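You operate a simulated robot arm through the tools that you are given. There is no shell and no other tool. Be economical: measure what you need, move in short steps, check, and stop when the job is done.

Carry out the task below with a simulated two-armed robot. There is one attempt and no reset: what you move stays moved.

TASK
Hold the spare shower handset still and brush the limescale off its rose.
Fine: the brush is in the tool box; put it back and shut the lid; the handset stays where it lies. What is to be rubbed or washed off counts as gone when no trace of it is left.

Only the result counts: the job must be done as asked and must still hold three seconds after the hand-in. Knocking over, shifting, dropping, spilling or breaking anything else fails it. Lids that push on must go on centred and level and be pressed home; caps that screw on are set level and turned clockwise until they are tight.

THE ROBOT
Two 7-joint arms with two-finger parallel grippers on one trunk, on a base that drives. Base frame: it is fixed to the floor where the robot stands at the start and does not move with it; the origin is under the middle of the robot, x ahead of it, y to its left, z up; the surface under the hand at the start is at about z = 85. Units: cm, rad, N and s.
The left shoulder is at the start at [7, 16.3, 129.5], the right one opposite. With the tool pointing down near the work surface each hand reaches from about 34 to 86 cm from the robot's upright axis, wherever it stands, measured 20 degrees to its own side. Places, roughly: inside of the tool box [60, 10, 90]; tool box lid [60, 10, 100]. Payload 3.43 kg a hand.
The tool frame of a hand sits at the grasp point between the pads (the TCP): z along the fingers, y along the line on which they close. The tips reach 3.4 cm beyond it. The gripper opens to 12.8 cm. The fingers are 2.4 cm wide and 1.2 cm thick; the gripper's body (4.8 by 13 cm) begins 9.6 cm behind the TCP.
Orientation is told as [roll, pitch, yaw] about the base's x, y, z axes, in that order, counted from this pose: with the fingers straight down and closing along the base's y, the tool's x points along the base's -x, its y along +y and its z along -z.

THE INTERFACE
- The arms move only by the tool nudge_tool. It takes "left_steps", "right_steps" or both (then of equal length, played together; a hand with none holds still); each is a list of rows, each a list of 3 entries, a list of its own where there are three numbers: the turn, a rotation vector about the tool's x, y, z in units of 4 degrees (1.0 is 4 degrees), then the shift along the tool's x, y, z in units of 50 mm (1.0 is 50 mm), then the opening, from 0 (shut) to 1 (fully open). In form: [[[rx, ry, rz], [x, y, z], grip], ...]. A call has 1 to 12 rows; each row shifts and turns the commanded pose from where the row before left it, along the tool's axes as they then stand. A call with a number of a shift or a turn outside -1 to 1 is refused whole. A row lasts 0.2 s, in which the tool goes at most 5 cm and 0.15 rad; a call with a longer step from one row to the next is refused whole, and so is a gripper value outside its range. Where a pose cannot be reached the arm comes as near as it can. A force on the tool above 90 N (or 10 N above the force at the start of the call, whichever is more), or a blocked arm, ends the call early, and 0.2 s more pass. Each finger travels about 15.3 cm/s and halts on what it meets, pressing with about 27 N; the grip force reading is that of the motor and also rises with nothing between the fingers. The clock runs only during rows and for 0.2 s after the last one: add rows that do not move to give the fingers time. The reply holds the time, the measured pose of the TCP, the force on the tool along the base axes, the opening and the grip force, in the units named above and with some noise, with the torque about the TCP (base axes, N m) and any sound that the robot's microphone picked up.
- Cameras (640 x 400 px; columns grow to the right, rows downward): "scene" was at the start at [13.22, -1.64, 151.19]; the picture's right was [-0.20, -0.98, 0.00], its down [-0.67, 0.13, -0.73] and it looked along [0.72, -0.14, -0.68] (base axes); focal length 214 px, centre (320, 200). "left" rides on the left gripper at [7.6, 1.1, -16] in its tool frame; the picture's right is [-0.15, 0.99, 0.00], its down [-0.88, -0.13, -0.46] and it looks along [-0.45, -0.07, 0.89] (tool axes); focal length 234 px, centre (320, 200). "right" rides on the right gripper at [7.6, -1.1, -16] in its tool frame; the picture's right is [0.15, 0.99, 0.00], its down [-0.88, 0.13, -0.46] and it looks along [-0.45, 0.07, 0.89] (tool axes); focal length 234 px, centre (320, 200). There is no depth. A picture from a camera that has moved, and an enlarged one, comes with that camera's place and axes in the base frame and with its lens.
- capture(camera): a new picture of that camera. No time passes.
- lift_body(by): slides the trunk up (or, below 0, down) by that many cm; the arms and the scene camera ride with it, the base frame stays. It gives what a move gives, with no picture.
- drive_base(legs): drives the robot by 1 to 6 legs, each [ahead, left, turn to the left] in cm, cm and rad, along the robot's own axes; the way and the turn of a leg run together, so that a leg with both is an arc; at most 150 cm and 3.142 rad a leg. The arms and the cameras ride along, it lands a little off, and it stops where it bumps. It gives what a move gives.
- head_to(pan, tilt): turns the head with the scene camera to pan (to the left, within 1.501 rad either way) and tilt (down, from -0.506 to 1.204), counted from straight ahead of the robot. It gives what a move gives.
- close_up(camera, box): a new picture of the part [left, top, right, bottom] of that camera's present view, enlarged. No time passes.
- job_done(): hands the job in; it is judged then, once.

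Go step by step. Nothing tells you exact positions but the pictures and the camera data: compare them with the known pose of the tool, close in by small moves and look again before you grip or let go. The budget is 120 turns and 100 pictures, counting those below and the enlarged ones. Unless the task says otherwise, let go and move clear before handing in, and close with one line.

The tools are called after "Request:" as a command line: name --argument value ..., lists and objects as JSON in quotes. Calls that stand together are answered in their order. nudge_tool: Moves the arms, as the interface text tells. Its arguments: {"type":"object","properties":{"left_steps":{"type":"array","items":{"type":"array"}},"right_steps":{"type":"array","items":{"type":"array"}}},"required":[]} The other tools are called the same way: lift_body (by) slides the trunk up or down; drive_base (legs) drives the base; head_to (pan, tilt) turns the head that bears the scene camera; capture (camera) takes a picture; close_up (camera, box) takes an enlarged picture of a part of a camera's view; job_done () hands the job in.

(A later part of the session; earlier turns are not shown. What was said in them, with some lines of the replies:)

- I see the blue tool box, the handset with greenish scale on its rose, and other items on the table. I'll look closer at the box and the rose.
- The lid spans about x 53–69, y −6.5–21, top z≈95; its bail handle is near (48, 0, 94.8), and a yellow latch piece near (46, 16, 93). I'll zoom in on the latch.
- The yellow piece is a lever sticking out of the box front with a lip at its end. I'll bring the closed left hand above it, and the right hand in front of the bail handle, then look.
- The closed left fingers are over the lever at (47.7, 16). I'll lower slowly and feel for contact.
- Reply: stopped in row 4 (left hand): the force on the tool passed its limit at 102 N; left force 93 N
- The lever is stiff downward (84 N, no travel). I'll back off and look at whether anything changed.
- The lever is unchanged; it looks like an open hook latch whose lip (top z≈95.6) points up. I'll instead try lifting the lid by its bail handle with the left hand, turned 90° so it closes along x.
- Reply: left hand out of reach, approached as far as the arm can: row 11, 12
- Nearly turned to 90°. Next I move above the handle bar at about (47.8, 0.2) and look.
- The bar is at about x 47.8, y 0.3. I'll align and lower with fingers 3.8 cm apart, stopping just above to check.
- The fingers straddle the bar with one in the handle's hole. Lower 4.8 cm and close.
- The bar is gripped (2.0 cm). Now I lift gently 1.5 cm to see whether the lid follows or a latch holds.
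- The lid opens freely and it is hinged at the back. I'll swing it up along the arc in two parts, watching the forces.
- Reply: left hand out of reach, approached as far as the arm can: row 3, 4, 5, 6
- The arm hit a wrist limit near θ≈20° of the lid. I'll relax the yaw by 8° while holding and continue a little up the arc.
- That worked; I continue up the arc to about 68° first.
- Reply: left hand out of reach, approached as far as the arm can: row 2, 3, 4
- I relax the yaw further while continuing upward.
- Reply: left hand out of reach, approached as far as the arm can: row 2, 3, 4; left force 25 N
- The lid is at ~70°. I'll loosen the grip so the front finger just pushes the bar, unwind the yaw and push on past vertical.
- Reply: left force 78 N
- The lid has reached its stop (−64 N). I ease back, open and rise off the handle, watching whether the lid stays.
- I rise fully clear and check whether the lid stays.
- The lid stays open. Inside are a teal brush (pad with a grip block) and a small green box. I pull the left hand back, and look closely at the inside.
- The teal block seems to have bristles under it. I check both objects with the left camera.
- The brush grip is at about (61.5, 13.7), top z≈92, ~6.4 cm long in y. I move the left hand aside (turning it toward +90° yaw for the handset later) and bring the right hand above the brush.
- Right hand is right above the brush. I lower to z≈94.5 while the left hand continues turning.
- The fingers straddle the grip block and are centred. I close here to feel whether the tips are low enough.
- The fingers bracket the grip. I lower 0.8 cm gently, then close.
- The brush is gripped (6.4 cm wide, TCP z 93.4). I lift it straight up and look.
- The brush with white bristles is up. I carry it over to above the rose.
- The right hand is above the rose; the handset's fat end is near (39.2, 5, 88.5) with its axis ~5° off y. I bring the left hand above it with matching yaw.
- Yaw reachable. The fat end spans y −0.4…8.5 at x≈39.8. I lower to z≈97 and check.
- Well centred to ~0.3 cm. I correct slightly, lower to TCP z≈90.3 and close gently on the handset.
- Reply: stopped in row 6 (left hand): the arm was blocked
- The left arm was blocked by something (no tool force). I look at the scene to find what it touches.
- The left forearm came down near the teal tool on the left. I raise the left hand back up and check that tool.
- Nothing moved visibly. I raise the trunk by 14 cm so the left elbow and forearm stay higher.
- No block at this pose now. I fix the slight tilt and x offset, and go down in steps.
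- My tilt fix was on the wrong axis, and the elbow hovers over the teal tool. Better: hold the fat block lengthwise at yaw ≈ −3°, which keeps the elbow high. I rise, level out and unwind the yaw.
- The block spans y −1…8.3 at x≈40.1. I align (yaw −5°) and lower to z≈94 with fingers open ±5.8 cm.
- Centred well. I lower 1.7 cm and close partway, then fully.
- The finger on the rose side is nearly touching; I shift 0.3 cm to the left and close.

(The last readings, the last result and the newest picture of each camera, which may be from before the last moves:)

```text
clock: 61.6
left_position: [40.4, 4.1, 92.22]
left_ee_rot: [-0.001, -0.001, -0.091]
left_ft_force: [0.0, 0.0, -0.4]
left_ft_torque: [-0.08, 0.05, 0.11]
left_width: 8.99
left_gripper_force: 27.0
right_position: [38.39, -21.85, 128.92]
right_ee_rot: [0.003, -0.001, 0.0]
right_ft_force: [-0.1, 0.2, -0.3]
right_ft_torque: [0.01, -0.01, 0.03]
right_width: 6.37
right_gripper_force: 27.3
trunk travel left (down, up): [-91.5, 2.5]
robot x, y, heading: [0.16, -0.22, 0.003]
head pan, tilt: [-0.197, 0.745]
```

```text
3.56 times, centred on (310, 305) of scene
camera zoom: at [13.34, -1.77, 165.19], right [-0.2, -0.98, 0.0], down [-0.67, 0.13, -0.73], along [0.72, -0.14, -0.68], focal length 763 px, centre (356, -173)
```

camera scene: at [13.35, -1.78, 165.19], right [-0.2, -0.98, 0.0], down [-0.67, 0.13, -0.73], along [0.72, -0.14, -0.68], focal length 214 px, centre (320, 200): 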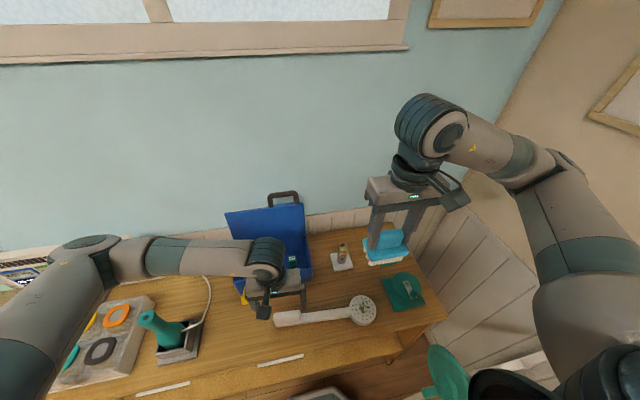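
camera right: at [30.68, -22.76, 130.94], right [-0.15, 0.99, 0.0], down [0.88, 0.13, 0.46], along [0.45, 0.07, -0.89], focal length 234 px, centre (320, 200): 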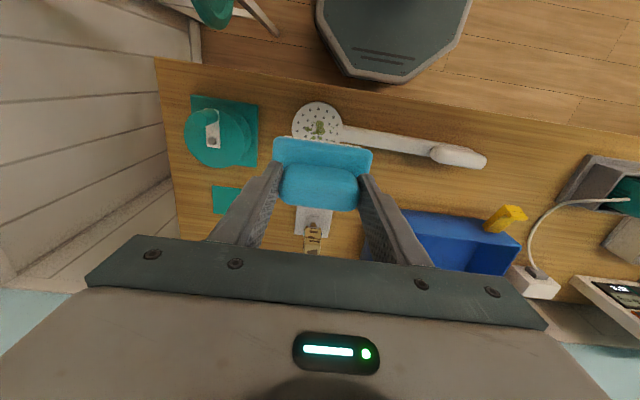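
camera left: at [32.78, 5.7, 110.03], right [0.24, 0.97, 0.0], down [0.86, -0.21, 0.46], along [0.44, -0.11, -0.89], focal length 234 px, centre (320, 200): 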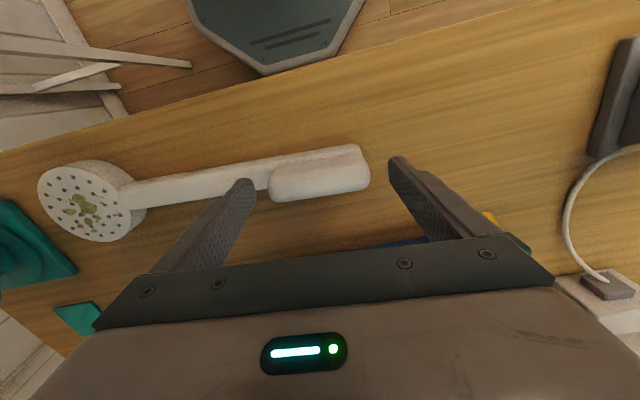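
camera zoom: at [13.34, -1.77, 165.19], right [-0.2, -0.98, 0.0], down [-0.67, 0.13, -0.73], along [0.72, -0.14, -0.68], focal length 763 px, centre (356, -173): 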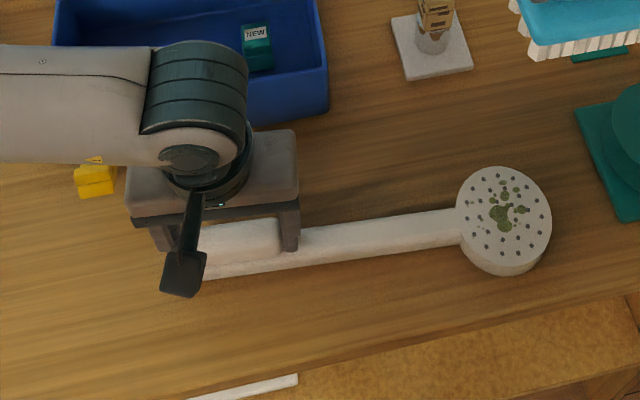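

The handset is held; it slid ~0.35 cm in y, so I ease it back while lowering the brush to just above the rose.

Request:
nudge_tool --left_steps '[[[0, 0, 0], [0, -0.025, 0], 0.5], [[0, 0, 0], [0, -0.025, 0], 0.5], [[0, 0, 0], [0, -0.02, 0], 0.5], [[0, 0, 0], [0, 0, 0], 0.5], [[0, 0, 0], [0, 0, 0], 0.5], [[0, 0, 0], [0, 0, 0], 0.5], [[0, 0, 0], [0, 0, 0], 0.5], [[0, 0, 0], [0, 0, 0], 0.5], [[0, 0, 0], [0, 0, 0], 0.5], [[0, 0, 0], [0, 0, 0], 0.5], [[0, 0, 0], [0, 0, 0], 0.5]]' --right_steps '[[[0, 0, 0], [0.1, 0.15, 0.6], 0], [[0, 0, 0], [0, 0, 0.6], 0], [[0, 0, 0], [0, 0, 0.6], 0], [[0, 0, 0], [0, 0, 0.6], 0], [[0, 0, 0], [0, 0, 0.6], 0], [[0, 0, 0], [0, 0, 0.6], 0], [[0, 0, 0], [0, 0, 0.6], 0], [[0, 0, 0], [0, 0, 0.6], 0], [[0, 0, 0], [0, 0, 0.6], 0], [[0, 0, 0], [0, 0, 0.4], 0], [[0, 0, 0], [0, 0, 0], 0]]'

Request:
close_up --camera "scene" --box '[220, 230, 420, 350]'

Request:
capture --camera "right"

```text
clock: 64.0
left_position: [40.36, 3.71, 92.27]
left_ee_rot: [-0.003, -0.001, -0.092]
left_ft_force: [4.2, 4.5, 11.4]
left_ft_torque: [0.1, -0.1, 0.28]
left_width: 8.99
left_gripper_force: 26.8
right_position: [38.2, -21.11, 100.01]
right_ee_rot: [0.002, -0.002, -0.001]
right_ft_force: [0.4, -0.4, -1.1]
right_ft_torque: [0.0, -0.01, -0.01]
right_width: 6.42
right_gripper_force: 26.8
right hand out of reach, approached as far as the arm can: row 3
trunk travel left (down, up): [-91.5, 2.5]
robot x, y, heading: [0.32, -0.05, 0.001]
head pan, tilt: [-0.197, 0.745]
```

```text
3.20 times, centred on (320, 290) of scene
camera zoom: at [13.3, -1.71, 165.19], right [-0.2, -0.98, 0.0], down [-0.66, 0.13, -0.73], along [0.72, -0.14, -0.68], focal length 686 px, centre (320, -88)
```

zoom: 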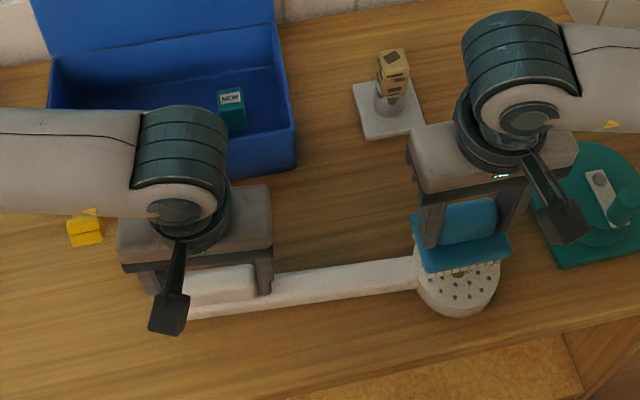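

```text
36 pictures are left
camera right: at [30.65, -22.17, 115.95], right [-0.14, 0.99, 0.0], down [0.88, 0.13, 0.46], along [0.45, 0.07, -0.89], focal length 234 px, centre (320, 200)
```

right: 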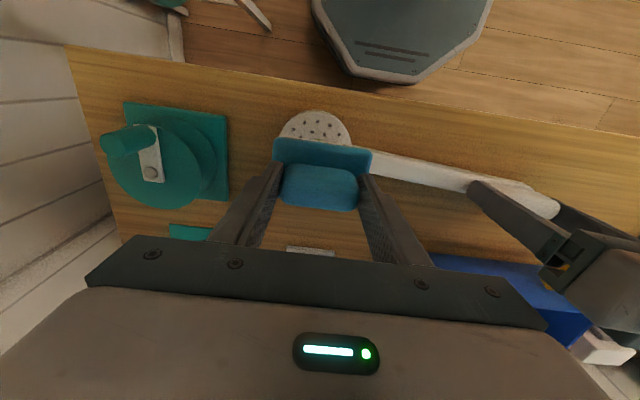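

The brush hangs right above the rose. I lower until light contact.

Request:
nudge_tool --right_steps '[[[0, 0, 0], [0, 0, 0.2], 0], [[0, 0, 0], [0, 0, 0.2], 0], [[0, 0, 0], [0, 0, 0.1], 0], [[0, 0, 0], [0, 0, 0.1], 0], [[0, 0, 0], [0, 0, 0], 0]]'

Request:
close_up --camera "scene" --box '[330, 260, 410, 340]'

```text
clock: 65.2
left_position: [40.23, 3.79, 92.24]
left_ee_rot: [-0.001, -0.002, -0.092]
left_ft_force: [3.4, 2.8, 12.1]
left_ft_torque: [0.04, -0.11, 0.26]
left_width: 8.98
left_gripper_force: 26.6
right_position: [38.13, -21.12, 97.03]
right_ee_rot: [0.002, 0.001, -0.003]
right_ft_force: [0.4, -0.2, -1.5]
right_ft_torque: [0.0, 0.02, 0.0]
right_width: 6.4
right_gripper_force: 26.4
trunk travel left (down, up): [-91.5, 2.5]
robot x, y, heading: [0.18, -0.36, 0.0]
head pan, tilt: [-0.197, 0.745]
```

```text
5.00 times, centred on (370, 300) of scene
camera zoom: at [13.3, -1.73, 165.19], right [-0.2, -0.98, 0.0], down [-0.66, 0.13, -0.73], along [0.72, -0.14, -0.68], focal length 1072 px, centre (70, -300)
```

zoom: 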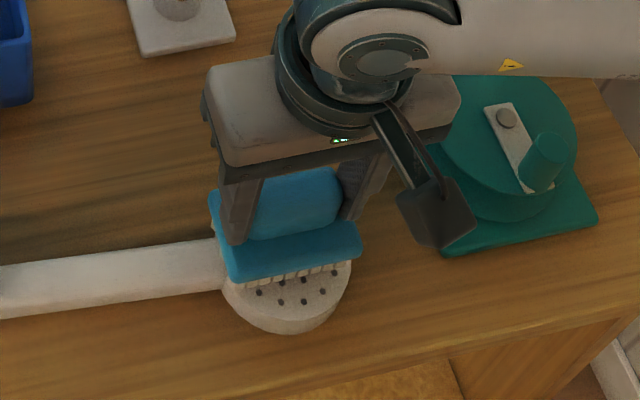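

Request:
nudge_tool --right_steps '[[[0, 0, 0], [0, 0, 0.06], 0], [[0, 0, 0], [0, 0, 0.06], 0], [[0, 0, 0], [0, 0, 0.04], 0]]'

```text
clock: 66.0
left_position: [40.23, 3.88, 92.21]
left_ee_rot: [0.0, -0.003, -0.092]
left_ft_force: [3.0, 1.7, 11.9]
left_ft_torque: [0.06, -0.12, 0.28]
left_width: 8.98
left_gripper_force: 26.5
right_position: [38.19, -21.01, 96.2]
right_ee_rot: [0.002, -0.001, -0.001]
right_ft_force: [0.3, -0.6, -1.7]
right_ft_torque: [0.0, 0.0, 0.01]
right_width: 6.4
right_gripper_force: 27.1
trunk travel left (down, up): [-91.5, 2.5]
robot x, y, heading: [-0.03, -0.12, -0.002]
head pan, tilt: [-0.197, 0.745]
```

Request:
nudge_tool --right_steps '[[[0, 0, 0], [0, 0, 0.04], 0], [[0, 0, 0], [0, 0, 0.04], 0], [[0, 0, 0], [0, 0, 0.04], 0]]'

```text
clock: 66.8
left_position: [40.26, 3.7, 92.29]
left_ee_rot: [0.0, -0.002, -0.089]
left_ft_force: [6.3, -0.7, -0.1]
left_ft_torque: [-0.35, 0.23, 1.32]
left_width: 8.95
left_gripper_force: 26.9
right_position: [38.11, -20.99, 95.78]
right_ee_rot: [0.002, -0.003, -0.003]
right_ft_force: [-5.4, -3.8, 25.3]
right_ft_torque: [-0.27, 0.26, 0.07]
right_width: 6.41
right_gripper_force: 26.8
trunk travel left (down, up): [-91.5, 2.5]
robot x, y, heading: [0.25, -0.17, -0.001]
head pan, tilt: [-0.197, 0.745]
```

Contact with 25 N. I ease slightly and rub with short strokes along x and y.

Request:
nudge_tool --right_steps '[[[0, 0, 0], [0.2, 0, -0.02], 0], [[0, 0, 0], [0.2, 0, 0], 0], [[0, 0, 0], [-0.2, 0, 0], 0], [[0, 0, 0], [-0.2, 0, 0], 0], [[0, 0, 0], [-0.2, 0, 0], 0], [[0, 0, 0], [-0.2, 0, 0], 0], [[0, 0, 0], [0.2, 0, 0], 0], [[0, 0, 0], [0.2, 0, 0], 0], [[0, 0, 0], [0.2, 0, 0], 0], [[0, 0, 0], [0.2, 0, 0], 0], [[0, 0, 0], [-0.2, 0, 0], 0], [[0, 0, 0], [-0.2, 0, 0], 0]]'

Request:
nudge_tool --right_steps '[[[0, 0, 0], [0, 0.2, 0], 0], [[0, 0, 0], [0, 0.2, 0], 0], [[0, 0, 0], [0, -0.2, 0], 0], [[0, 0, 0], [0, -0.2, 0], 0], [[0, 0, 0], [0, -0.2, 0], 0], [[0, 0, 0], [0, -0.2, 0], 0], [[0, 0, 0], [0, 0.2, 0], 0], [[0, 0, 0], [0, 0.2, 0], 0], [[0, 0, 0], [0, 0.2, 0], 0], [[0, 0, 0], [0, 0.2, 0], 0], [[0, 0, 0], [0, -0.2, 0], 0], [[0, 0, 0], [0, -0.2, 0], 0]]'

Request:
close_up --camera "scene" --box '[220, 240, 420, 340]'

```text
clock: 69.4
left_position: [40.27, 3.85, 92.22]
left_ee_rot: [0.0, -0.003, -0.092]
left_ft_force: [-1.1, 1.0, 4.3]
left_ft_torque: [0.17, 0.04, 0.05]
left_width: 8.95
left_gripper_force: 27.4
right_position: [38.16, -21.08, 95.79]
right_ee_rot: [0.001, 0.0, -0.001]
right_ft_force: [0.4, -0.2, -1.2]
right_ft_torque: [0.01, 0.04, -0.01]
right_width: 6.39
right_gripper_force: 26.5
trunk travel left (down, up): [-91.5, 2.5]
robot x, y, heading: [0.2, -0.15, -0.005]
head pan, tilt: [-0.197, 0.745]
```

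```text
clock: 72.0
left_position: [40.21, 3.61, 92.22]
left_ee_rot: [0.0, -0.001, -0.091]
left_ft_force: [-0.6, -1.2, 3.3]
left_ft_torque: [0.15, -0.02, -0.02]
left_width: 8.96
left_gripper_force: 27.4
right_position: [38.1, -20.92, 95.55]
right_ee_rot: [0.002, 0.001, -0.003]
right_ft_force: [0.1, -1.2, -0.9]
right_ft_torque: [-0.03, 0.01, 0.0]
right_width: 6.38
right_gripper_force: 27.0
trunk travel left (down, up): [-91.5, 2.5]
robot x, y, heading: [-0.0, 0.1, 0.0]
head pan, tilt: [-0.197, 0.745]
```

```text
3.20 times, centred on (320, 290) of scene
camera zoom: at [13.31, -1.78, 165.19], right [-0.2, -0.98, 0.0], down [-0.66, 0.13, -0.73], along [0.72, -0.14, -0.68], focal length 686 px, centre (320, -88)
```

zoom: 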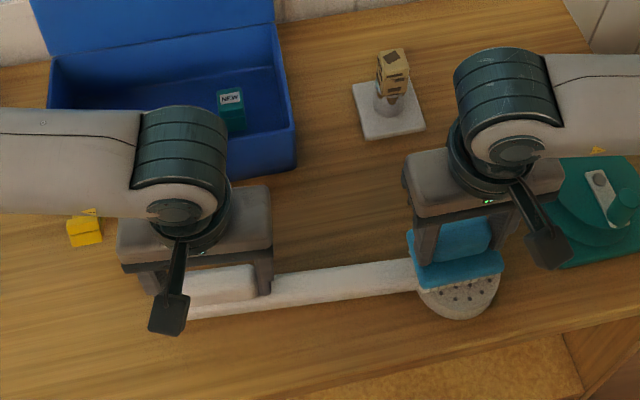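

Contact was lost in the strokes. I press slightly down and read the force.

Request:
nudge_tool --right_steps '[[[0, 0, 0], [0, 0, 0.03], 0], [[0, 0, 0], [0, 0, 0.02], 0], [[0, 0, 0], [0, 0, 0], 0]]'

```text
clock: 72.8
left_position: [40.24, 3.74, 92.2]
left_ee_rot: [-0.001, -0.001, -0.09]
left_ft_force: [3.2, -6.1, -7.6]
left_ft_torque: [0.68, -0.16, 1.02]
left_width: 8.95
left_gripper_force: 26.7
right_position: [38.11, -21.03, 95.66]
right_ee_rot: [0.002, -0.005, -0.002]
right_ft_force: [-0.9, -1.8, 33.7]
right_ft_torque: [-0.08, 0.57, 0.12]
right_width: 6.43
right_gripper_force: 27.0
trunk travel left (down, up): [-91.5, 2.5]
robot x, y, heading: [-0.07, -0.05, -0.003]
head pan, tilt: [-0.197, 0.745]
```

Request:
nudge_tool --right_steps '[[[0, 0, 0], [0.15, 0, -0.01], 0], [[0, 0, 0], [0.15, 0, 0], 0], [[0, 0, 0], [-0.2, 0, 0], 0], [[0, 0, 0], [-0.2, 0, 0], 0], [[0, 0, 0], [-0.2, 0, 0], 0], [[0, 0, 0], [0.2, 0, 0], 0], [[0, 0, 0], [0.2, 0, 0], 0], [[0, 0, 0], [0.2, 0, 0], 0], [[0, 0, 0], [-0.2, 0, 0], 0], [[0, 0, 0], [-0.2, 0, 0], 0], [[0, 0, 0], [-0.2, 0, 0], 0], [[0, 0, 0], [0.2, 0, 0], 0]]'

Request:
nudge_tool --right_steps '[[[0, 0, 0], [0.1, 0.2, 0], 0], [[0, 0, 0], [0, 0.2, 0], 0], [[0, 0, 0], [0, -0.2, 0], 0], [[0, 0, 0], [0, -0.2, 0], 0], [[0, 0, 0], [0, -0.2, 0], 0], [[0, 0, 0], [0, -0.2, 0], 0], [[0, 0, 0], [0, 0.2, 0], 0], [[0, 0, 0], [0, 0.2, 0], 0], [[0, 0, 0], [0, 0.2, 0], 0], [[0, 0, 0], [0, 0.2, 0], 0], [[0, 0, 0], [0, -0.2, 0], 0], [[0, 0, 0], [0, -0.2, 0], 0]]'

```text
clock: 75.4
left_position: [40.2, 3.94, 92.2]
left_ee_rot: [-0.001, -0.001, -0.093]
left_ft_force: [-1.5, 1.1, -0.6]
left_ft_torque: [0.31, -0.75, -0.35]
left_width: 8.95
left_gripper_force: 27.1
right_position: [39.05, -20.91, 95.61]
right_ee_rot: [0.002, -0.008, -0.004]
right_ft_force: [9.2, 0.4, 31.4]
right_ft_torque: [0.01, -0.08, 0.0]
right_width: 6.42
right_gripper_force: 27.2
trunk travel left (down, up): [-91.5, 2.5]
robot x, y, heading: [0.23, -0.12, -0.004]
head pan, tilt: [-0.197, 0.745]
```

```text
clock: 78.0
left_position: [40.02, 3.63, 92.33]
left_ee_rot: [-0.005, -0.001, -0.093]
left_ft_force: [-4.1, -12.7, -5.0]
left_ft_torque: [-0.15, 0.19, -0.75]
left_width: 8.96
left_gripper_force: 27.5
right_position: [38.1, -20.75, 95.52]
right_ee_rot: [0.004, -0.002, 0.002]
right_ft_force: [0.4, 8.5, 25.1]
right_ft_torque: [1.48, -0.15, 0.05]
right_width: 6.41
right_gripper_force: 27.0
trunk travel left (down, up): [-91.5, 2.5]
robot x, y, heading: [0.19, -0.31, -0.003]
head pan, tilt: [-0.197, 0.745]
```

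Good rubbing at ~28 N. I lift the brush off and back to inspect the rose.

Request:
nudge_tool --right_steps '[[[0, 0, 0], [0, 0, -0.4], 0], [[0, 0, 0], [0, 0, -0.8], 0], [[0, 0, 0], [-0.4, 0, -0.6], 0], [[0, 0, 0], [-0.8, 0, 0], 0], [[0, 0, 0], [-0.8, 0, 0], 0], [[0, 0, 0], [0, 0, 0], 0]]'

Request:
close_up --camera "scene" --box '[325, 280, 385, 330]'

```text
clock: 79.4
left_position: [40.23, 3.86, 92.2]
left_ee_rot: [-0.001, -0.003, -0.09]
left_ft_force: [5.1, 2.8, 17.3]
left_ft_torque: [0.16, -0.12, 0.1]
left_width: 8.96
left_gripper_force: 27.4
right_position: [48.21, -21.16, 104.41]
right_ee_rot: [0.001, -0.002, -0.001]
right_ft_force: [0.1, -0.1, -0.2]
right_ft_torque: [0.02, 0.0, 0.02]
right_width: 6.4
right_gripper_force: 27.1
trunk travel left (down, up): [-91.5, 2.5]
robot x, y, heading: [0.14, -0.2, -0.004]
head pan, tilt: [-0.197, 0.745]
```

```text
8.00 times, centred on (355, 305) of scene
camera zoom: at [13.24, -1.72, 165.2], right [-0.2, -0.98, 0.0], down [-0.66, 0.13, -0.74], along [0.72, -0.14, -0.68], focal length 1716 px, centre (40, -640)
```

zoom: 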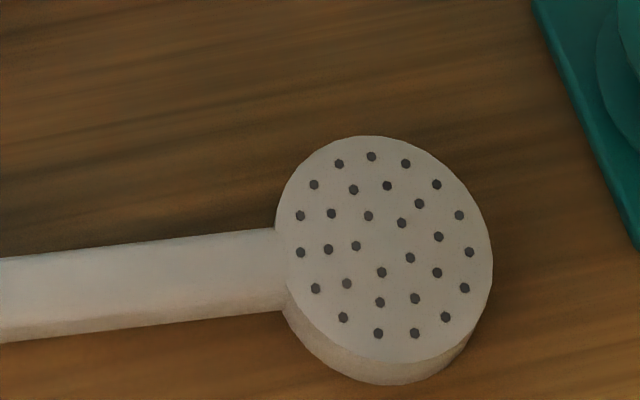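

The rose looks clean. One tighter look for any faint trace.

Request:
close_up --camera "scene" --box '[348, 294, 374, 318]'

```text
16.00 times, centred on (361, 306) of scene
camera zoom: at [13.24, -1.72, 165.2], right [-0.2, -0.98, 0.0], down [-0.66, 0.13, -0.74], along [0.72, -0.14, -0.68], focal length 3432 px, centre (-336, -1496)
```

zoom: 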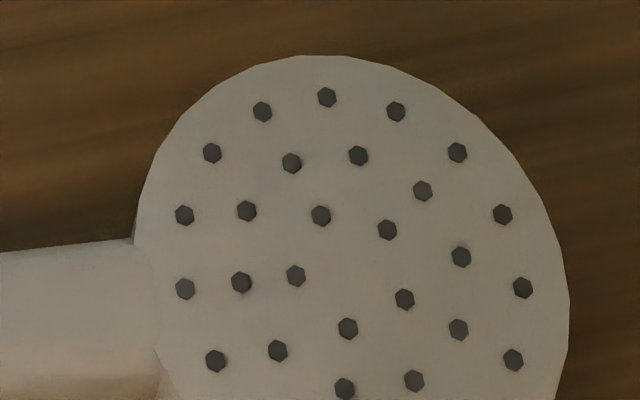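

The rose is clean and the handset is where it was. I release it with the left hand and lift straight up, then move left aside.

Request:
nudge_tool --left_steps '[[[0, 0, 0], [0, 0, 0], 0.8], [[0, 0, 0], [0, 0, 0], 0.9], [[0, 0, 0], [0, 0, -0.3], 0.9], [[0, 0, 0], [0, 0, -0.6], 0.9], [[0, 0, 0], [0, 0, -0.8], 0.9], [[0, 0, 0], [0, 0, -0.9], 0.9], [[0, 0, 0], [0, 0, -0.9], 0.9], [[0, 0, 0], [0, 0.6, -0.6], 0.5], [[0, 0, 0], [0, 0.8, -0.4], 0.5], [[0, 0, 0], [0, 0.9, 0], 0.5], [[0, 0, 0], [0, 0.9, 0], 0.5], [[0, 0, 0], [0, 0.8, 0], 0.5]]' --right_steps '[[[0, 0, 0], [0, 0, 0], 0], [[0, 0, 0], [0, 0, 0], 0], [[0, 0, 0], [0, 0, 0], 0], [[0, 0, 0], [0, 0, 0], 0], [[0, 0, 0], [0, 0, 0], 0], [[0, 0, 0], [0, 0, -0.5], 0], [[0, 0, 0], [0, 0, -0.6], 0], [[0, 0, 0], [0, 0, -0.6], 0], [[0, 0, 0], [0, 0, -0.5], 0], [[0, 0, 0], [0, 0, 0], 0], [[0, 0, 0], [0, 0, 0], 0], [[0, 0, 0], [0, 0, 0], 0]]'

Request:
capture --camera "scene"

```text
clock: 82.0
left_position: [41.76, 23.83, 114.71]
left_ee_rot: [-0.002, -0.003, -0.09]
left_ft_force: [0.1, -0.1, 0.3]
left_ft_torque: [0.0, -0.04, -0.02]
left_width: 6.4
left_gripper_force: 0.0
right_position: [48.29, -20.96, 115.53]
right_ee_rot: [0.0, -0.003, -0.001]
right_ft_force: [0.3, 0.7, -0.9]
right_ft_torque: [-0.05, -0.01, -0.01]
right_width: 6.43
right_gripper_force: 27.3
trunk travel left (down, up): [-91.5, 2.5]
robot x, y, heading: [0.48, 0.09, -0.001]
head pan, tilt: [-0.197, 0.745]
```

```text
31 pictures are left
camera scene: at [13.19, -1.51, 165.2], right [-0.2, -0.98, 0.0], down [-0.66, 0.13, -0.74], along [0.72, -0.15, -0.68], focal length 214 px, centre (320, 200)
```

scene: 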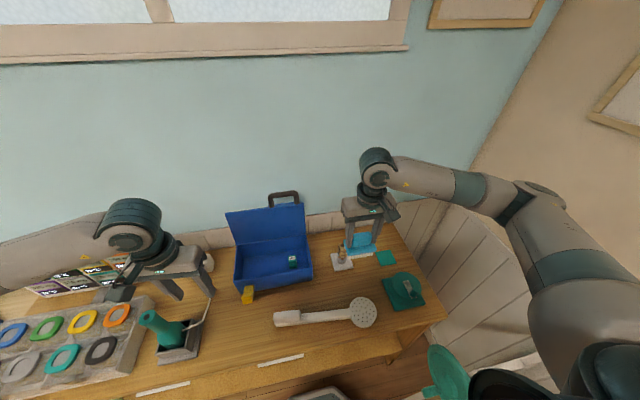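

Handset is unmoved. I carry the brush back above its place in the box.

Request:
nudge_tool --right_steps '[[[0, 0, 0], [-0.284, 0.773, 0], 0], [[0, 0, 0], [-0.284, 0.773, 0], 0], [[0, 0, 0], [-0.284, 0.773, 0], 0], [[0, 0, 0], [-0.284, 0.773, 0], 0], [[0, 0, 0], [-0.284, 0.773, 0], 0], [[0, 0, 0], [-0.284, 0.773, 0], 0], [[0, 0, 0], [-0.284, 0.773, 0], 0], [[0, 0, 0], [-0.284, 0.773, 0], 0], [[0, 0, 0], [-0.284, 0.773, 0], 0], [[0, 0, 0], [0, 0, 0], 0]]'

Request:
capture --camera "right"

```text
clock: 84.2
left_position: [41.82, 23.67, 114.72]
left_ee_rot: [-0.002, -0.003, -0.092]
left_ft_force: [0.2, -0.2, -0.8]
left_ft_torque: [0.03, 0.01, 0.01]
left_width: 6.39
left_gripper_force: 0.0
right_position: [61.08, 13.74, 115.51]
right_ee_rot: [0.004, -0.003, 0.0]
right_ft_force: [0.2, -0.8, -0.4]
right_ft_torque: [0.05, 0.02, 0.02]
right_width: 6.4
right_gripper_force: 27.0
trunk travel left (down, up): [-91.5, 2.5]
robot x, y, heading: [0.55, 0.17, 0.0]
head pan, tilt: [-0.197, 0.745]
```

```text
30 pictures are left
camera right: at [53.44, 12.52, 131.52], right [-0.14, 0.99, 0.0], down [0.88, 0.13, 0.46], along [0.45, 0.07, -0.89], focal length 234 px, centre (320, 200)
```

right: 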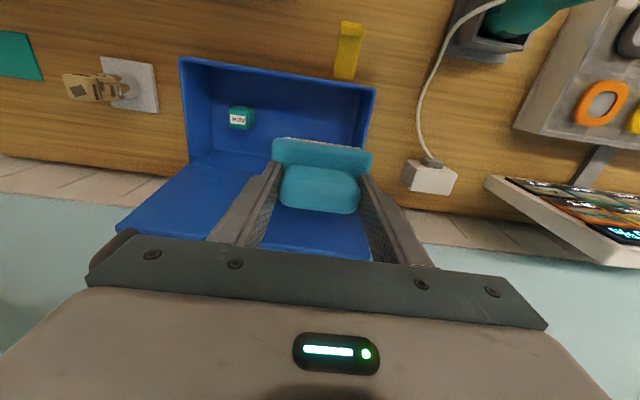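

In position; lowering to just above the floor.

Request:
nudge_tool --right_steps '[[[0, 0, 0], [0, 0, 0.6], 0], [[0, 0, 0], [0, 0, 0.6], 0], [[0, 0, 0], [0, 0, 0.6], 0], [[0, 0, 0], [0, 0, 0.6], 0], [[0, 0, 0], [0, 0, 0.6], 0], [[0, 0, 0], [0, 0, 0.6], 0], [[0, 0, 0], [0, 0, 0.4], 0], [[0, 0, 0], [0, 0, 0.2], 0], [[0, 0, 0], [0, 0, 0.1], 0], [[0, 0, 0], [0, 0, 0.06], 0], [[0, 0, 0], [0, 0, 0.0], 0]]'

```text
clock: 86.6
left_position: [41.9, 23.79, 114.84]
left_ee_rot: [-0.001, -0.002, -0.091]
left_ft_force: [0.4, 0.6, -0.1]
left_ft_torque: [-0.01, -0.02, 0.02]
left_width: 6.39
left_gripper_force: 0.0
right_position: [61.03, 13.74, 93.63]
right_ee_rot: [0.003, 0.0, -0.001]
right_ft_force: [-0.3, 0.4, -0.9]
right_ft_torque: [0.02, 0.0, -0.01]
right_width: 6.4
right_gripper_force: 26.9
trunk travel left (down, up): [-91.5, 2.5]
robot x, y, heading: [0.05, -0.16, -0.0]
head pan, tilt: [-0.197, 0.745]
```

Nearly there; I lower the last bit until it touches, then release and rise.

Request:
nudge_tool --right_steps '[[[0, 0, 0], [0, 0, 0.02], 0], [[0, 0, 0], [0, 0, 0.02], 0], [[0, 0, 0], [0, 0, 0.02], 0], [[0, 0, 0], [0, 0, 0], 0]]'

Request:
close_up --camera "scene" --box '[215, 220, 325, 310]'

```text
clock: 87.6
left_position: [41.91, 23.74, 114.59]
left_ee_rot: [0.0, -0.002, -0.091]
left_ft_force: [0.2, 0.3, -0.2]
left_ft_torque: [0.0, 0.0, 0.02]
left_width: 6.37
left_gripper_force: 0.2
right_position: [61.07, 13.79, 93.54]
right_ee_rot: [0.003, 0.0, -0.003]
right_ft_force: [-0.2, -0.3, -0.9]
right_ft_torque: [0.01, 0.02, 0.02]
right_width: 6.42
right_gripper_force: 27.1
trunk travel left (down, up): [-91.5, 2.5]
robot x, y, heading: [0.37, -0.28, -0.002]
head pan, tilt: [-0.197, 0.745]
```

```text
4.44 times, centred on (270, 265) of scene
camera zoom: at [13.36, -1.72, 165.19], right [-0.2, -0.98, 0.0], down [-0.67, 0.13, -0.73], along [0.72, -0.14, -0.68], focal length 953 px, centre (542, -89)
```

zoom: 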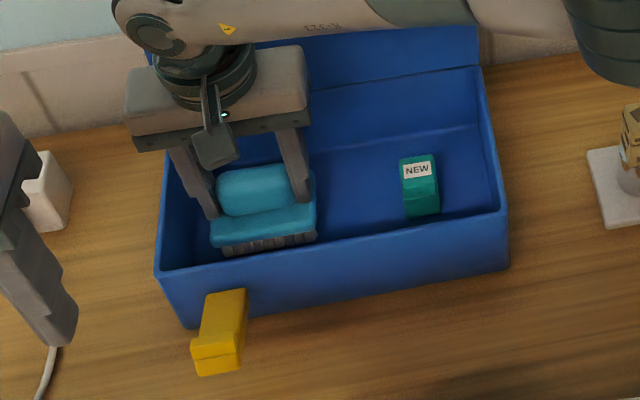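

Request:
nudge_tool --right_steps '[[[0, 0, 0], [0, 0, 0.03], 0], [[0, 0, 0], [0, 0, 0.02], 0], [[0, 0, 0], [0, 0, 0], 0]]'

```text
clock: 88.4
left_position: [41.84, 23.71, 114.92]
left_ee_rot: [0.0, -0.002, -0.09]
left_ft_force: [0.0, 0.0, -0.1]
left_ft_torque: [0.02, -0.03, -0.02]
left_width: 6.4
left_gripper_force: 0.0
right_position: [61.14, 13.69, 93.13]
right_ee_rot: [0.001, -0.001, -0.002]
right_ft_force: [0.3, -0.1, 0.3]
right_ft_torque: [0.08, -0.06, -0.02]
right_width: 6.4
right_gripper_force: 27.2
trunk travel left (down, up): [-91.5, 2.5]
robot x, y, heading: [0.04, 0.11, -0.004]
head pan, tilt: [-0.197, 0.745]
```

At the floor. Release and rise.

Request:
nudge_tool --right_steps '[[[0, 0, 0], [0, 0, 0.01], 0.3], [[0, 0, 0], [0, 0, 0], 0.55], [[0, 0, 0], [0, 0, 0], 0.65], [[0, 0, 0], [0, 0, 0], 0.65], [[0, 0, 0], [0, 0, -0.2], 0.65], [[0, 0, 0], [0, 0, -0.5], 0.65], [[0, 0, 0], [0, 0, -0.7], 0.65], [[0, 0, 0], [0, 0, -0.8], 0.65], [[0, 0, 0], [0, 0, -0.8], 0.65], [[0, 0, 0], [0, 0, -0.8], 0.65], [[0, 0, 0], [0, 0, -0.8], 0.65], [[0, 0, 0], [0, 0, -0.5], 0.65]]'

Request:
close_up --camera "scene" --box '[215, 150, 325, 310]'

```text
clock: 91.0
left_position: [41.92, 23.68, 114.7]
left_ee_rot: [0.001, -0.003, -0.09]
left_ft_force: [-0.6, 0.1, 0.7]
left_ft_torque: [-0.01, -0.01, -0.02]
left_width: 6.4
left_gripper_force: 0.0
right_position: [61.01, 13.63, 118.76]
right_ee_rot: [-0.001, -0.002, -0.001]
right_ft_force: [-0.1, 0.0, 0.2]
right_ft_torque: [-0.02, 0.0, 0.02]
right_width: 8.31
right_gripper_force: 0.1
trunk travel left (down, up): [-91.5, 2.5]
robot x, y, heading: [0.09, -0.24, 0.002]
head pan, tilt: [-0.197, 0.745]
```

```text
2.50 times, centred on (270, 230) of scene
camera zoom: at [13.3, -1.72, 165.19], right [-0.2, -0.98, 0.0], down [-0.66, 0.13, -0.73], along [0.72, -0.14, -0.68], focal length 536 px, centre (445, 125)
```

zoom: 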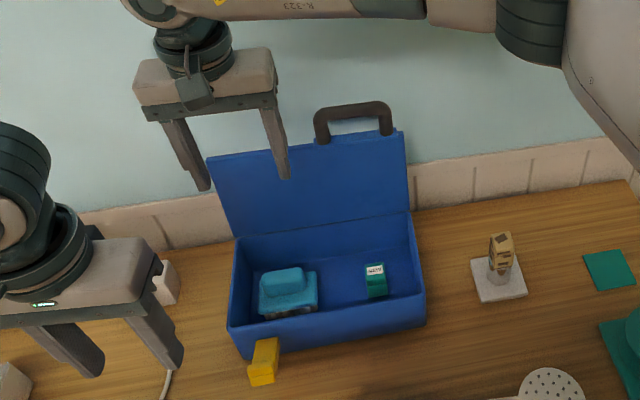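

The brush is back in its place. For the lid I'll straddle the bail handle (10.8 cm wide) from outside with the right hand at yaw 0 and let it pivot between the pads while I swing it down. I move above it first.

Request:
nudge_tool --right_steps '[[[0, 0, 0], [0, 0, -0.6], 1], [[0, 0, 0], [0, 0, -0.7], 1], [[0, 0, 0], [0, 0, -0.6], 1], [[0, 0, 0], [-0.4, -0.532, 0], 1], [[0, 0, 0], [-0.4, -0.532, 0], 1], [[0, 0, 0], [-0.4, -0.532, 0], 1], [[0, 0, 0], [-0.4, -0.532, 0], 1], [[0, 0, 0], [-0.4, -0.532, 0], 1], [[0, 0, 0], [0, 0, 0], 1]]'

Request:
close_up --camera "scene" --box '[215, 100, 345, 250]'

Request:
capture --camera "right"

```text
clock: 93.0
left_position: [41.89, 23.78, 114.68]
left_ee_rot: [-0.002, 0.0, -0.091]
left_ft_force: [-0.4, 0.3, -0.7]
left_ft_torque: [-0.02, -0.05, -0.02]
left_width: 6.39
left_gripper_force: 0.0
right_position: [71.03, 0.35, 128.23]
right_ee_rot: [0.002, -0.002, -0.003]
right_ft_force: [-0.5, 0.1, 0.6]
right_ft_torque: [-0.02, -0.03, 0.02]
right_width: 12.78
right_gripper_force: 0.1
trunk travel left (down, up): [-91.5, 2.5]
robot x, y, heading: [-0.07, -0.22, -0.002]
head pan, tilt: [-0.197, 0.745]
```

```text
2.67 times, centred on (280, 175) of scene
camera zoom: at [13.3, -1.65, 165.19], right [-0.2, -0.98, 0.0], down [-0.66, 0.13, -0.73], along [0.72, -0.14, -0.68], focal length 572 px, centre (427, 267)
```

zoom: 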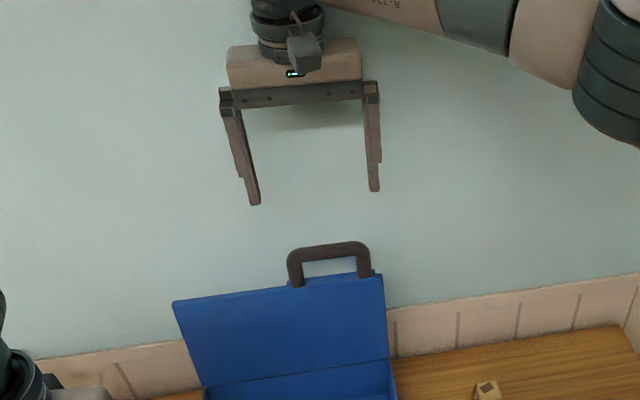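

```text
26 pictures are left
camera right: at [63.37, -0.85, 144.18], right [-0.14, 0.99, 0.0], down [0.88, 0.13, 0.46], along [0.45, 0.07, -0.89], focal length 234 px, centre (320, 200)
```

right: 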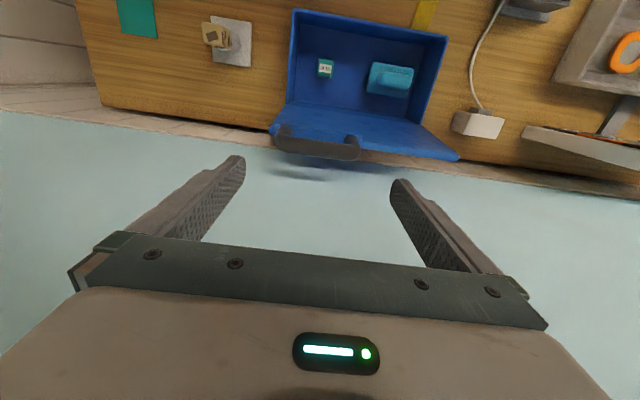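

The bar is at about (70.3, 0.1, 116.2). I align and descend so the pads flank the handle's sides.

Request:
nudge_tool --right_steps '[[[0, 0, 0], [0.13, -0.05, 0.4], 1], [[0, 0, 0], [0, 0, 0.6], 1], [[0, 0, 0], [0, 0, 0.5], 1], [[0, 0, 0], [0, 0, 0.4], 1], [[0, 0, 0], [0, 0, 0], 1]]'

Request:
capture --camera "right"

Request:
close_up --camera "scene" --box '[235, 130, 335, 230]'

```text
clock: 94.2
left_position: [41.98, 23.8, 114.77]
left_ee_rot: [0.001, -0.001, -0.09]
left_ft_force: [-0.8, 0.7, 0.3]
left_ft_torque: [0.03, 0.02, -0.04]
left_width: 6.39
left_gripper_force: 0.1
right_position: [70.13, 0.04, 118.67]
right_ee_rot: [0.001, -0.002, -0.001]
right_ft_force: [0.3, -0.4, -1.0]
right_ft_torque: [0.0, -0.03, 0.01]
right_width: 12.77
right_gripper_force: 0.1
trunk travel left (down, up): [-91.5, 2.5]
robot x, y, heading: [-0.06, 0.2, -0.002]
head pan, tilt: [-0.197, 0.745]
```

```text
25 pictures are left
camera right: at [62.74, -1.13, 134.67], right [-0.14, 0.99, 0.0], down [0.88, 0.13, 0.46], along [0.45, 0.07, -0.89], focal length 234 px, centre (320, 200)
```

right: 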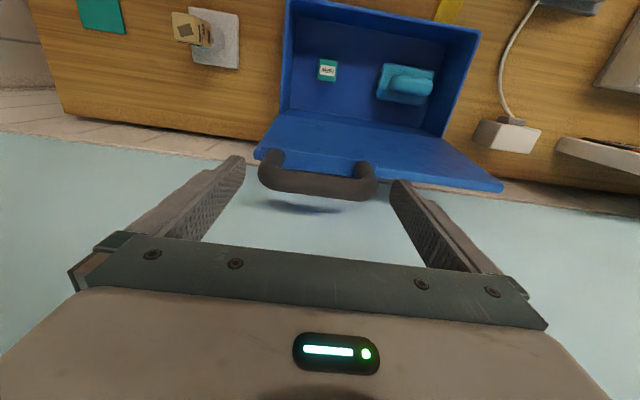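

```text
4.00 times, centred on (285, 180) of scene
camera zoom: at [13.33, -1.72, 165.19], right [-0.2, -0.98, 0.0], down [-0.67, 0.13, -0.73], along [0.72, -0.14, -0.68], focal length 858 px, centre (460, 280)
```

zoom: 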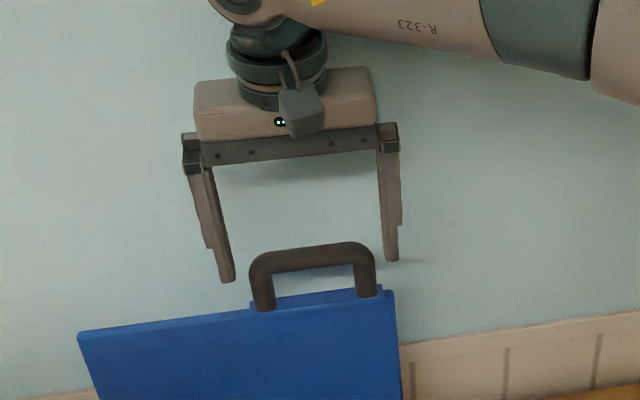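

Aligned. Descend 3.4 cm and close on the handle sides.

Request:
nudge_tool --right_steps '[[[0, 0, 0], [-0.04, 0, 0.3], 1], [[0, 0, 0], [0, 0, 0.25], 1], [[0, 0, 0], [0, 0, 0.13], 1], [[0, 0, 0], [0, 0, 0], 0.85], [[0, 0, 0], [0, 0, 0], 0.75], [[0, 0, 0], [0, 0, 0], 0.65], [[0, 0, 0], [0, 0, 0], 0.65]]'

Request:
close_up --camera "right" --box '[180, 100, 460, 270]'

```text
clock: 95.8
left_position: [42.01, 23.72, 114.66]
left_ee_rot: [0.001, -0.003, -0.09]
left_ft_force: [0.0, -0.4, 0.2]
left_ft_torque: [-0.02, 0.01, -0.02]
left_width: 6.37
left_gripper_force: 0.1
right_position: [70.41, -0.05, 115.31]
right_ee_rot: [0.001, -0.001, -0.001]
right_ft_force: [-1.7, -2.5, -0.9]
right_ft_torque: [-0.59, 0.06, -0.14]
right_width: 10.89
right_gripper_force: 45.0
trunk travel left (down, up): [-91.5, 2.5]
robot x, y, heading: [0.09, -0.49, -0.004]
head pan, tilt: [-0.197, 0.745]
```

```text
2.29 times, centred on (320, 185) of right
camera zoom: at [62.89, -1.16, 131.21], right [-0.14, 0.99, 0.0], down [0.88, 0.13, 0.46], along [0.45, 0.07, -0.89], focal length 535 px, centre (320, 234)
```

zoom: 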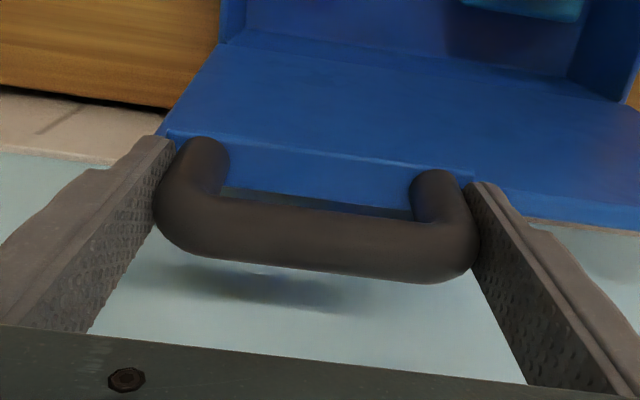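

The handle is held (10.9 cm). I swing the lid forward and down along its arc, first five steps.

Request:
nudge_tool --right_steps '[[[0, 0, 0], [0.283, 0, 0.004], 0.6], [[0, 0, 0], [0.283, 0, 0.008], 0.6], [[0, 0, 0], [0.559, 0, 0.091], 0.6], [[0, 0, 0], [0.541, 0, 0.168], 0.6], [[0, 0, 0], [0.513, 0, 0.241], 0.6], [[0, 0, 0], [0, 0, 0], 0.6]]'

Request:
close_up --camera "scene" --box '[215, 140, 335, 310]'

```text
clock: 97.2
left_position: [41.64, 23.52, 114.9]
left_ee_rot: [0.0, -0.004, -0.09]
left_ft_force: [0.1, -0.3, -0.5]
left_ft_torque: [-0.01, 0.01, 0.01]
left_width: 6.39
left_gripper_force: 0.1
right_position: [59.41, -0.06, 112.78]
right_ee_rot: [0.003, 0.001, -0.002]
right_ft_force: [-7.0, -9.8, 19.5]
right_ft_torque: [-2.53, -0.49, -0.21]
right_width: 10.9
right_gripper_force: 44.8
trunk travel left (down, up): [-91.5, 2.5]
robot x, y, heading: [0.11, -0.06, 0.002]
head pan, tilt: [-0.197, 0.745]
```

```text
2.35 times, centred on (275, 225) of scene
camera zoom: at [12.87, -1.91, 165.23], right [-0.2, -0.98, 0.0], down [-0.66, 0.13, -0.74], along [0.72, -0.14, -0.68], focal length 505 px, centre (426, 141)
```

zoom: 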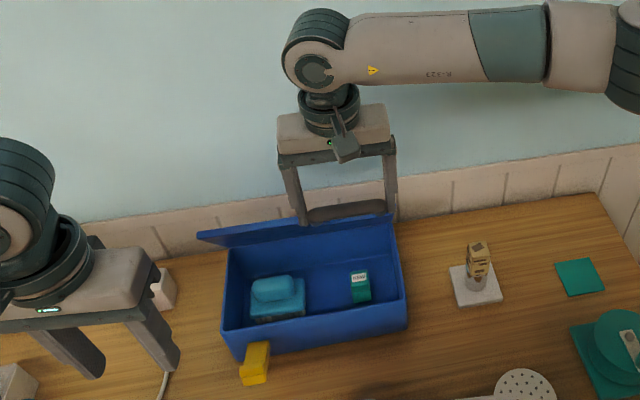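

The lid follows nicely. Continue down.

Request:
nudge_tool --right_steps '[[[0, 0, 0], [0.474, 0, 0.31], 0.6], [[0, 0, 0], [0.426, 0, 0.373], 0.6], [[0, 0, 0], [0.37, 0, 0.429], 0.6], [[0, 0, 0], [0.307, 0, 0.476], 0.6], [[0, 0, 0], [0, 0, 0], 0.6]]'

Request:
close_up --camera "scene" --box '[215, 140, 335, 310]'

```text
clock: 98.4
left_position: [42.09, 23.61, 114.58]
left_ee_rot: [0.0, 0.002, -0.092]
left_ft_force: [0.8, 0.4, 0.0]
left_ft_torque: [0.0, 0.02, 0.01]
left_width: 6.41
left_gripper_force: 0.1
right_position: [52.39, -0.03, 104.53]
right_ee_rot: [0.002, -0.001, -0.003]
right_ft_force: [17.4, -8.7, -0.4]
right_ft_torque: [-0.72, -1.69, -0.14]
right_width: 10.92
right_gripper_force: 45.6
trunk travel left (down, up): [-91.5, 2.5]
robot x, y, heading: [0.37, -0.2, -0.003]
head pan, tilt: [-0.197, 0.745]
```

```text
2.35 times, centred on (275, 225) of scene
camera zoom: at [13.7, -1.88, 165.14], right [-0.2, -0.98, 0.0], down [-0.67, 0.13, -0.73], along [0.72, -0.14, -0.68], focal length 505 px, centre (426, 141)
```

zoom: 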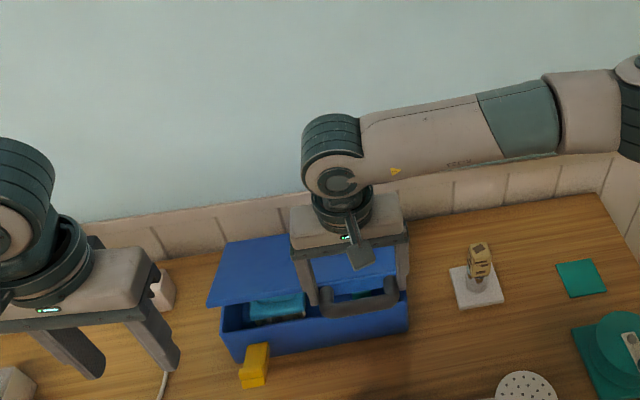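

Request:
nudge_tool --right_steps '[[[0, 0, 0], [0.17, 0, 0.45], 0.6], [[0, 0, 0], [0.1, 0, 0.45], 0.6], [[0, 0, 0], [0.05, 0, 0.4], 0.6], [[0, 0, 0], [0.02, 0, 0.25], 0.6], [[0, 0, 0], [0, 0, 0.2], 0.6], [[0, 0, 0], [0, 0, 0], 0.6]]'

Request:
close_up --camera "scene" --box '[215, 180, 335, 310]'

```text
clock: 99.8
left_position: [41.47, 23.66, 114.95]
left_ee_rot: [0.002, -0.003, -0.091]
left_ft_force: [0.0, -0.2, -0.2]
left_ft_torque: [-0.02, -0.01, 0.0]
left_width: 6.41
left_gripper_force: 0.1
right_position: [49.74, -0.1, 96.26]
right_ee_rot: [0.006, -0.001, -0.003]
right_ft_force: [2.5, -12.8, 39.4]
right_ft_torque: [-0.43, -0.06, -0.21]
right_width: 10.85
right_gripper_force: 45.2
trunk travel left (down, up): [-91.5, 2.5]
robot x, y, heading: [0.19, -0.09, -0.002]
head pan, tilt: [-0.197, 0.745]
```

```text
3.08 times, centred on (275, 245) of scene
camera zoom: at [12.91, -2.01, 165.23], right [-0.2, -0.98, 0.0], down [-0.66, 0.13, -0.74], along [0.72, -0.14, -0.68], focal length 660 px, centre (458, 62)
```

zoom: 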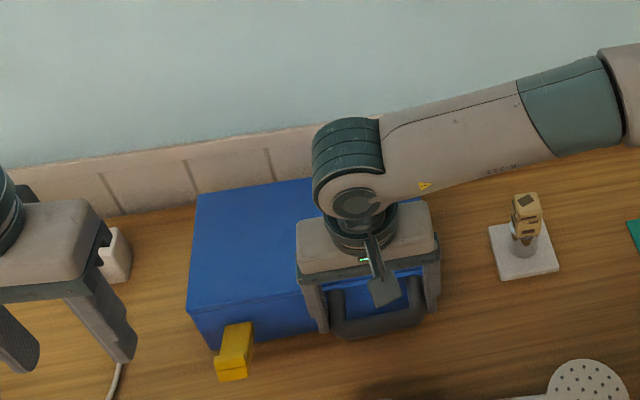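

The lid is down (39 N reaction). I release and rise straight up, then inspect.

Request:
nudge_tool --right_steps '[[[0, 0, 0], [0, 0, -0.03], 0.6], [[0, 0, 0], [0, 0, 0], 1], [[0, 0, 0], [0, 0, 0], 1], [[0, 0, 0], [0, 0, -0.3], 1], [[0, 0, 0], [0, 0, -0.6], 1], [[0, 0, 0], [0, 0, -0.8], 1], [[0, 0, 0], [0, 0, -0.9], 1], [[0, 0, 0], [0, 0, -0.9], 1], [[0, 0, 0], [0.5, -0.7, -0.2], 1], [[0, 0, 0], [0.4, -0.8, 0], 1], [[0, 0, 0], [0.4, -0.8, 0], 1], [[0, 0, 0], [0.4, -0.8, 0], 1]]'

Request:
close_up --camera "scene" --box '[205, 200, 335, 310]'

Request:
capture --camera "scene"

```text
clock: 102.4
left_position: [41.75, 23.43, 114.81]
left_ee_rot: [0.004, -0.001, -0.09]
left_ft_force: [-0.7, -0.6, -1.1]
left_ft_torque: [0.04, -0.01, 0.0]
left_width: 6.41
left_gripper_force: 0.0
right_position: [41.67, -15.8, 114.68]
right_ee_rot: [0.004, -0.001, -0.002]
right_ft_force: [0.6, -1.3, 0.0]
right_ft_torque: [0.04, -0.04, -0.01]
right_width: 12.83
right_gripper_force: 0.1
trunk travel left (down, up): [-91.5, 2.5]
robot x, y, heading: [0.45, -0.17, 0.001]
head pan, tilt: [-0.197, 0.745]
```

```text
3.64 times, centred on (270, 255) of scene
camera zoom: at [13.15, -2.05, 165.2], right [-0.2, -0.98, 0.0], down [-0.66, 0.13, -0.74], along [0.72, -0.14, -0.68], focal length 780 px, centre (502, 0)
```

zoom: 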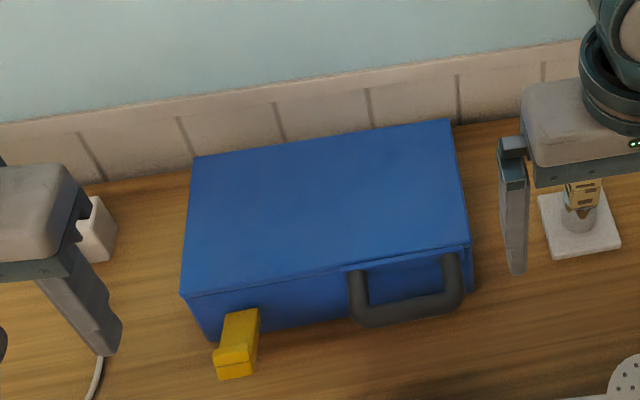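

```text
18 pictures are left
camera scene: at [13.15, -2.05, 165.2], right [-0.2, -0.98, 0.0], down [-0.66, 0.13, -0.74], along [0.72, -0.14, -0.68], focal length 214 px, centre (320, 200)
```

scene: 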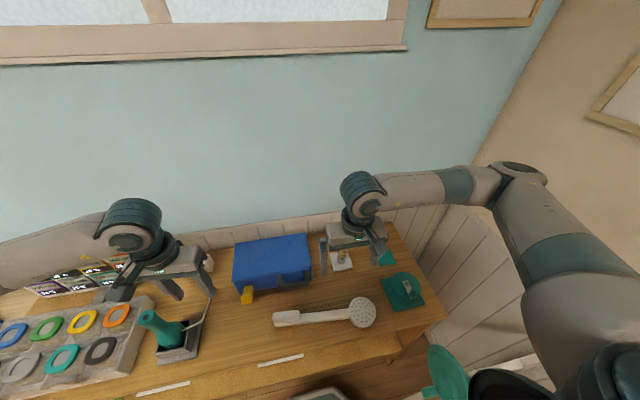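

The lid is shut flat, the box and handset are where they started, and both hands are clear.

Request:
job_done

```text
The job is handed in.
```

I brushed the limescale off the rose and saw no trace left in a close-up. While I gripped it, the handset slid about 0.4 cm. I eased it back, and it now lies where it started. The brush is back in the tool box with the lid shut.
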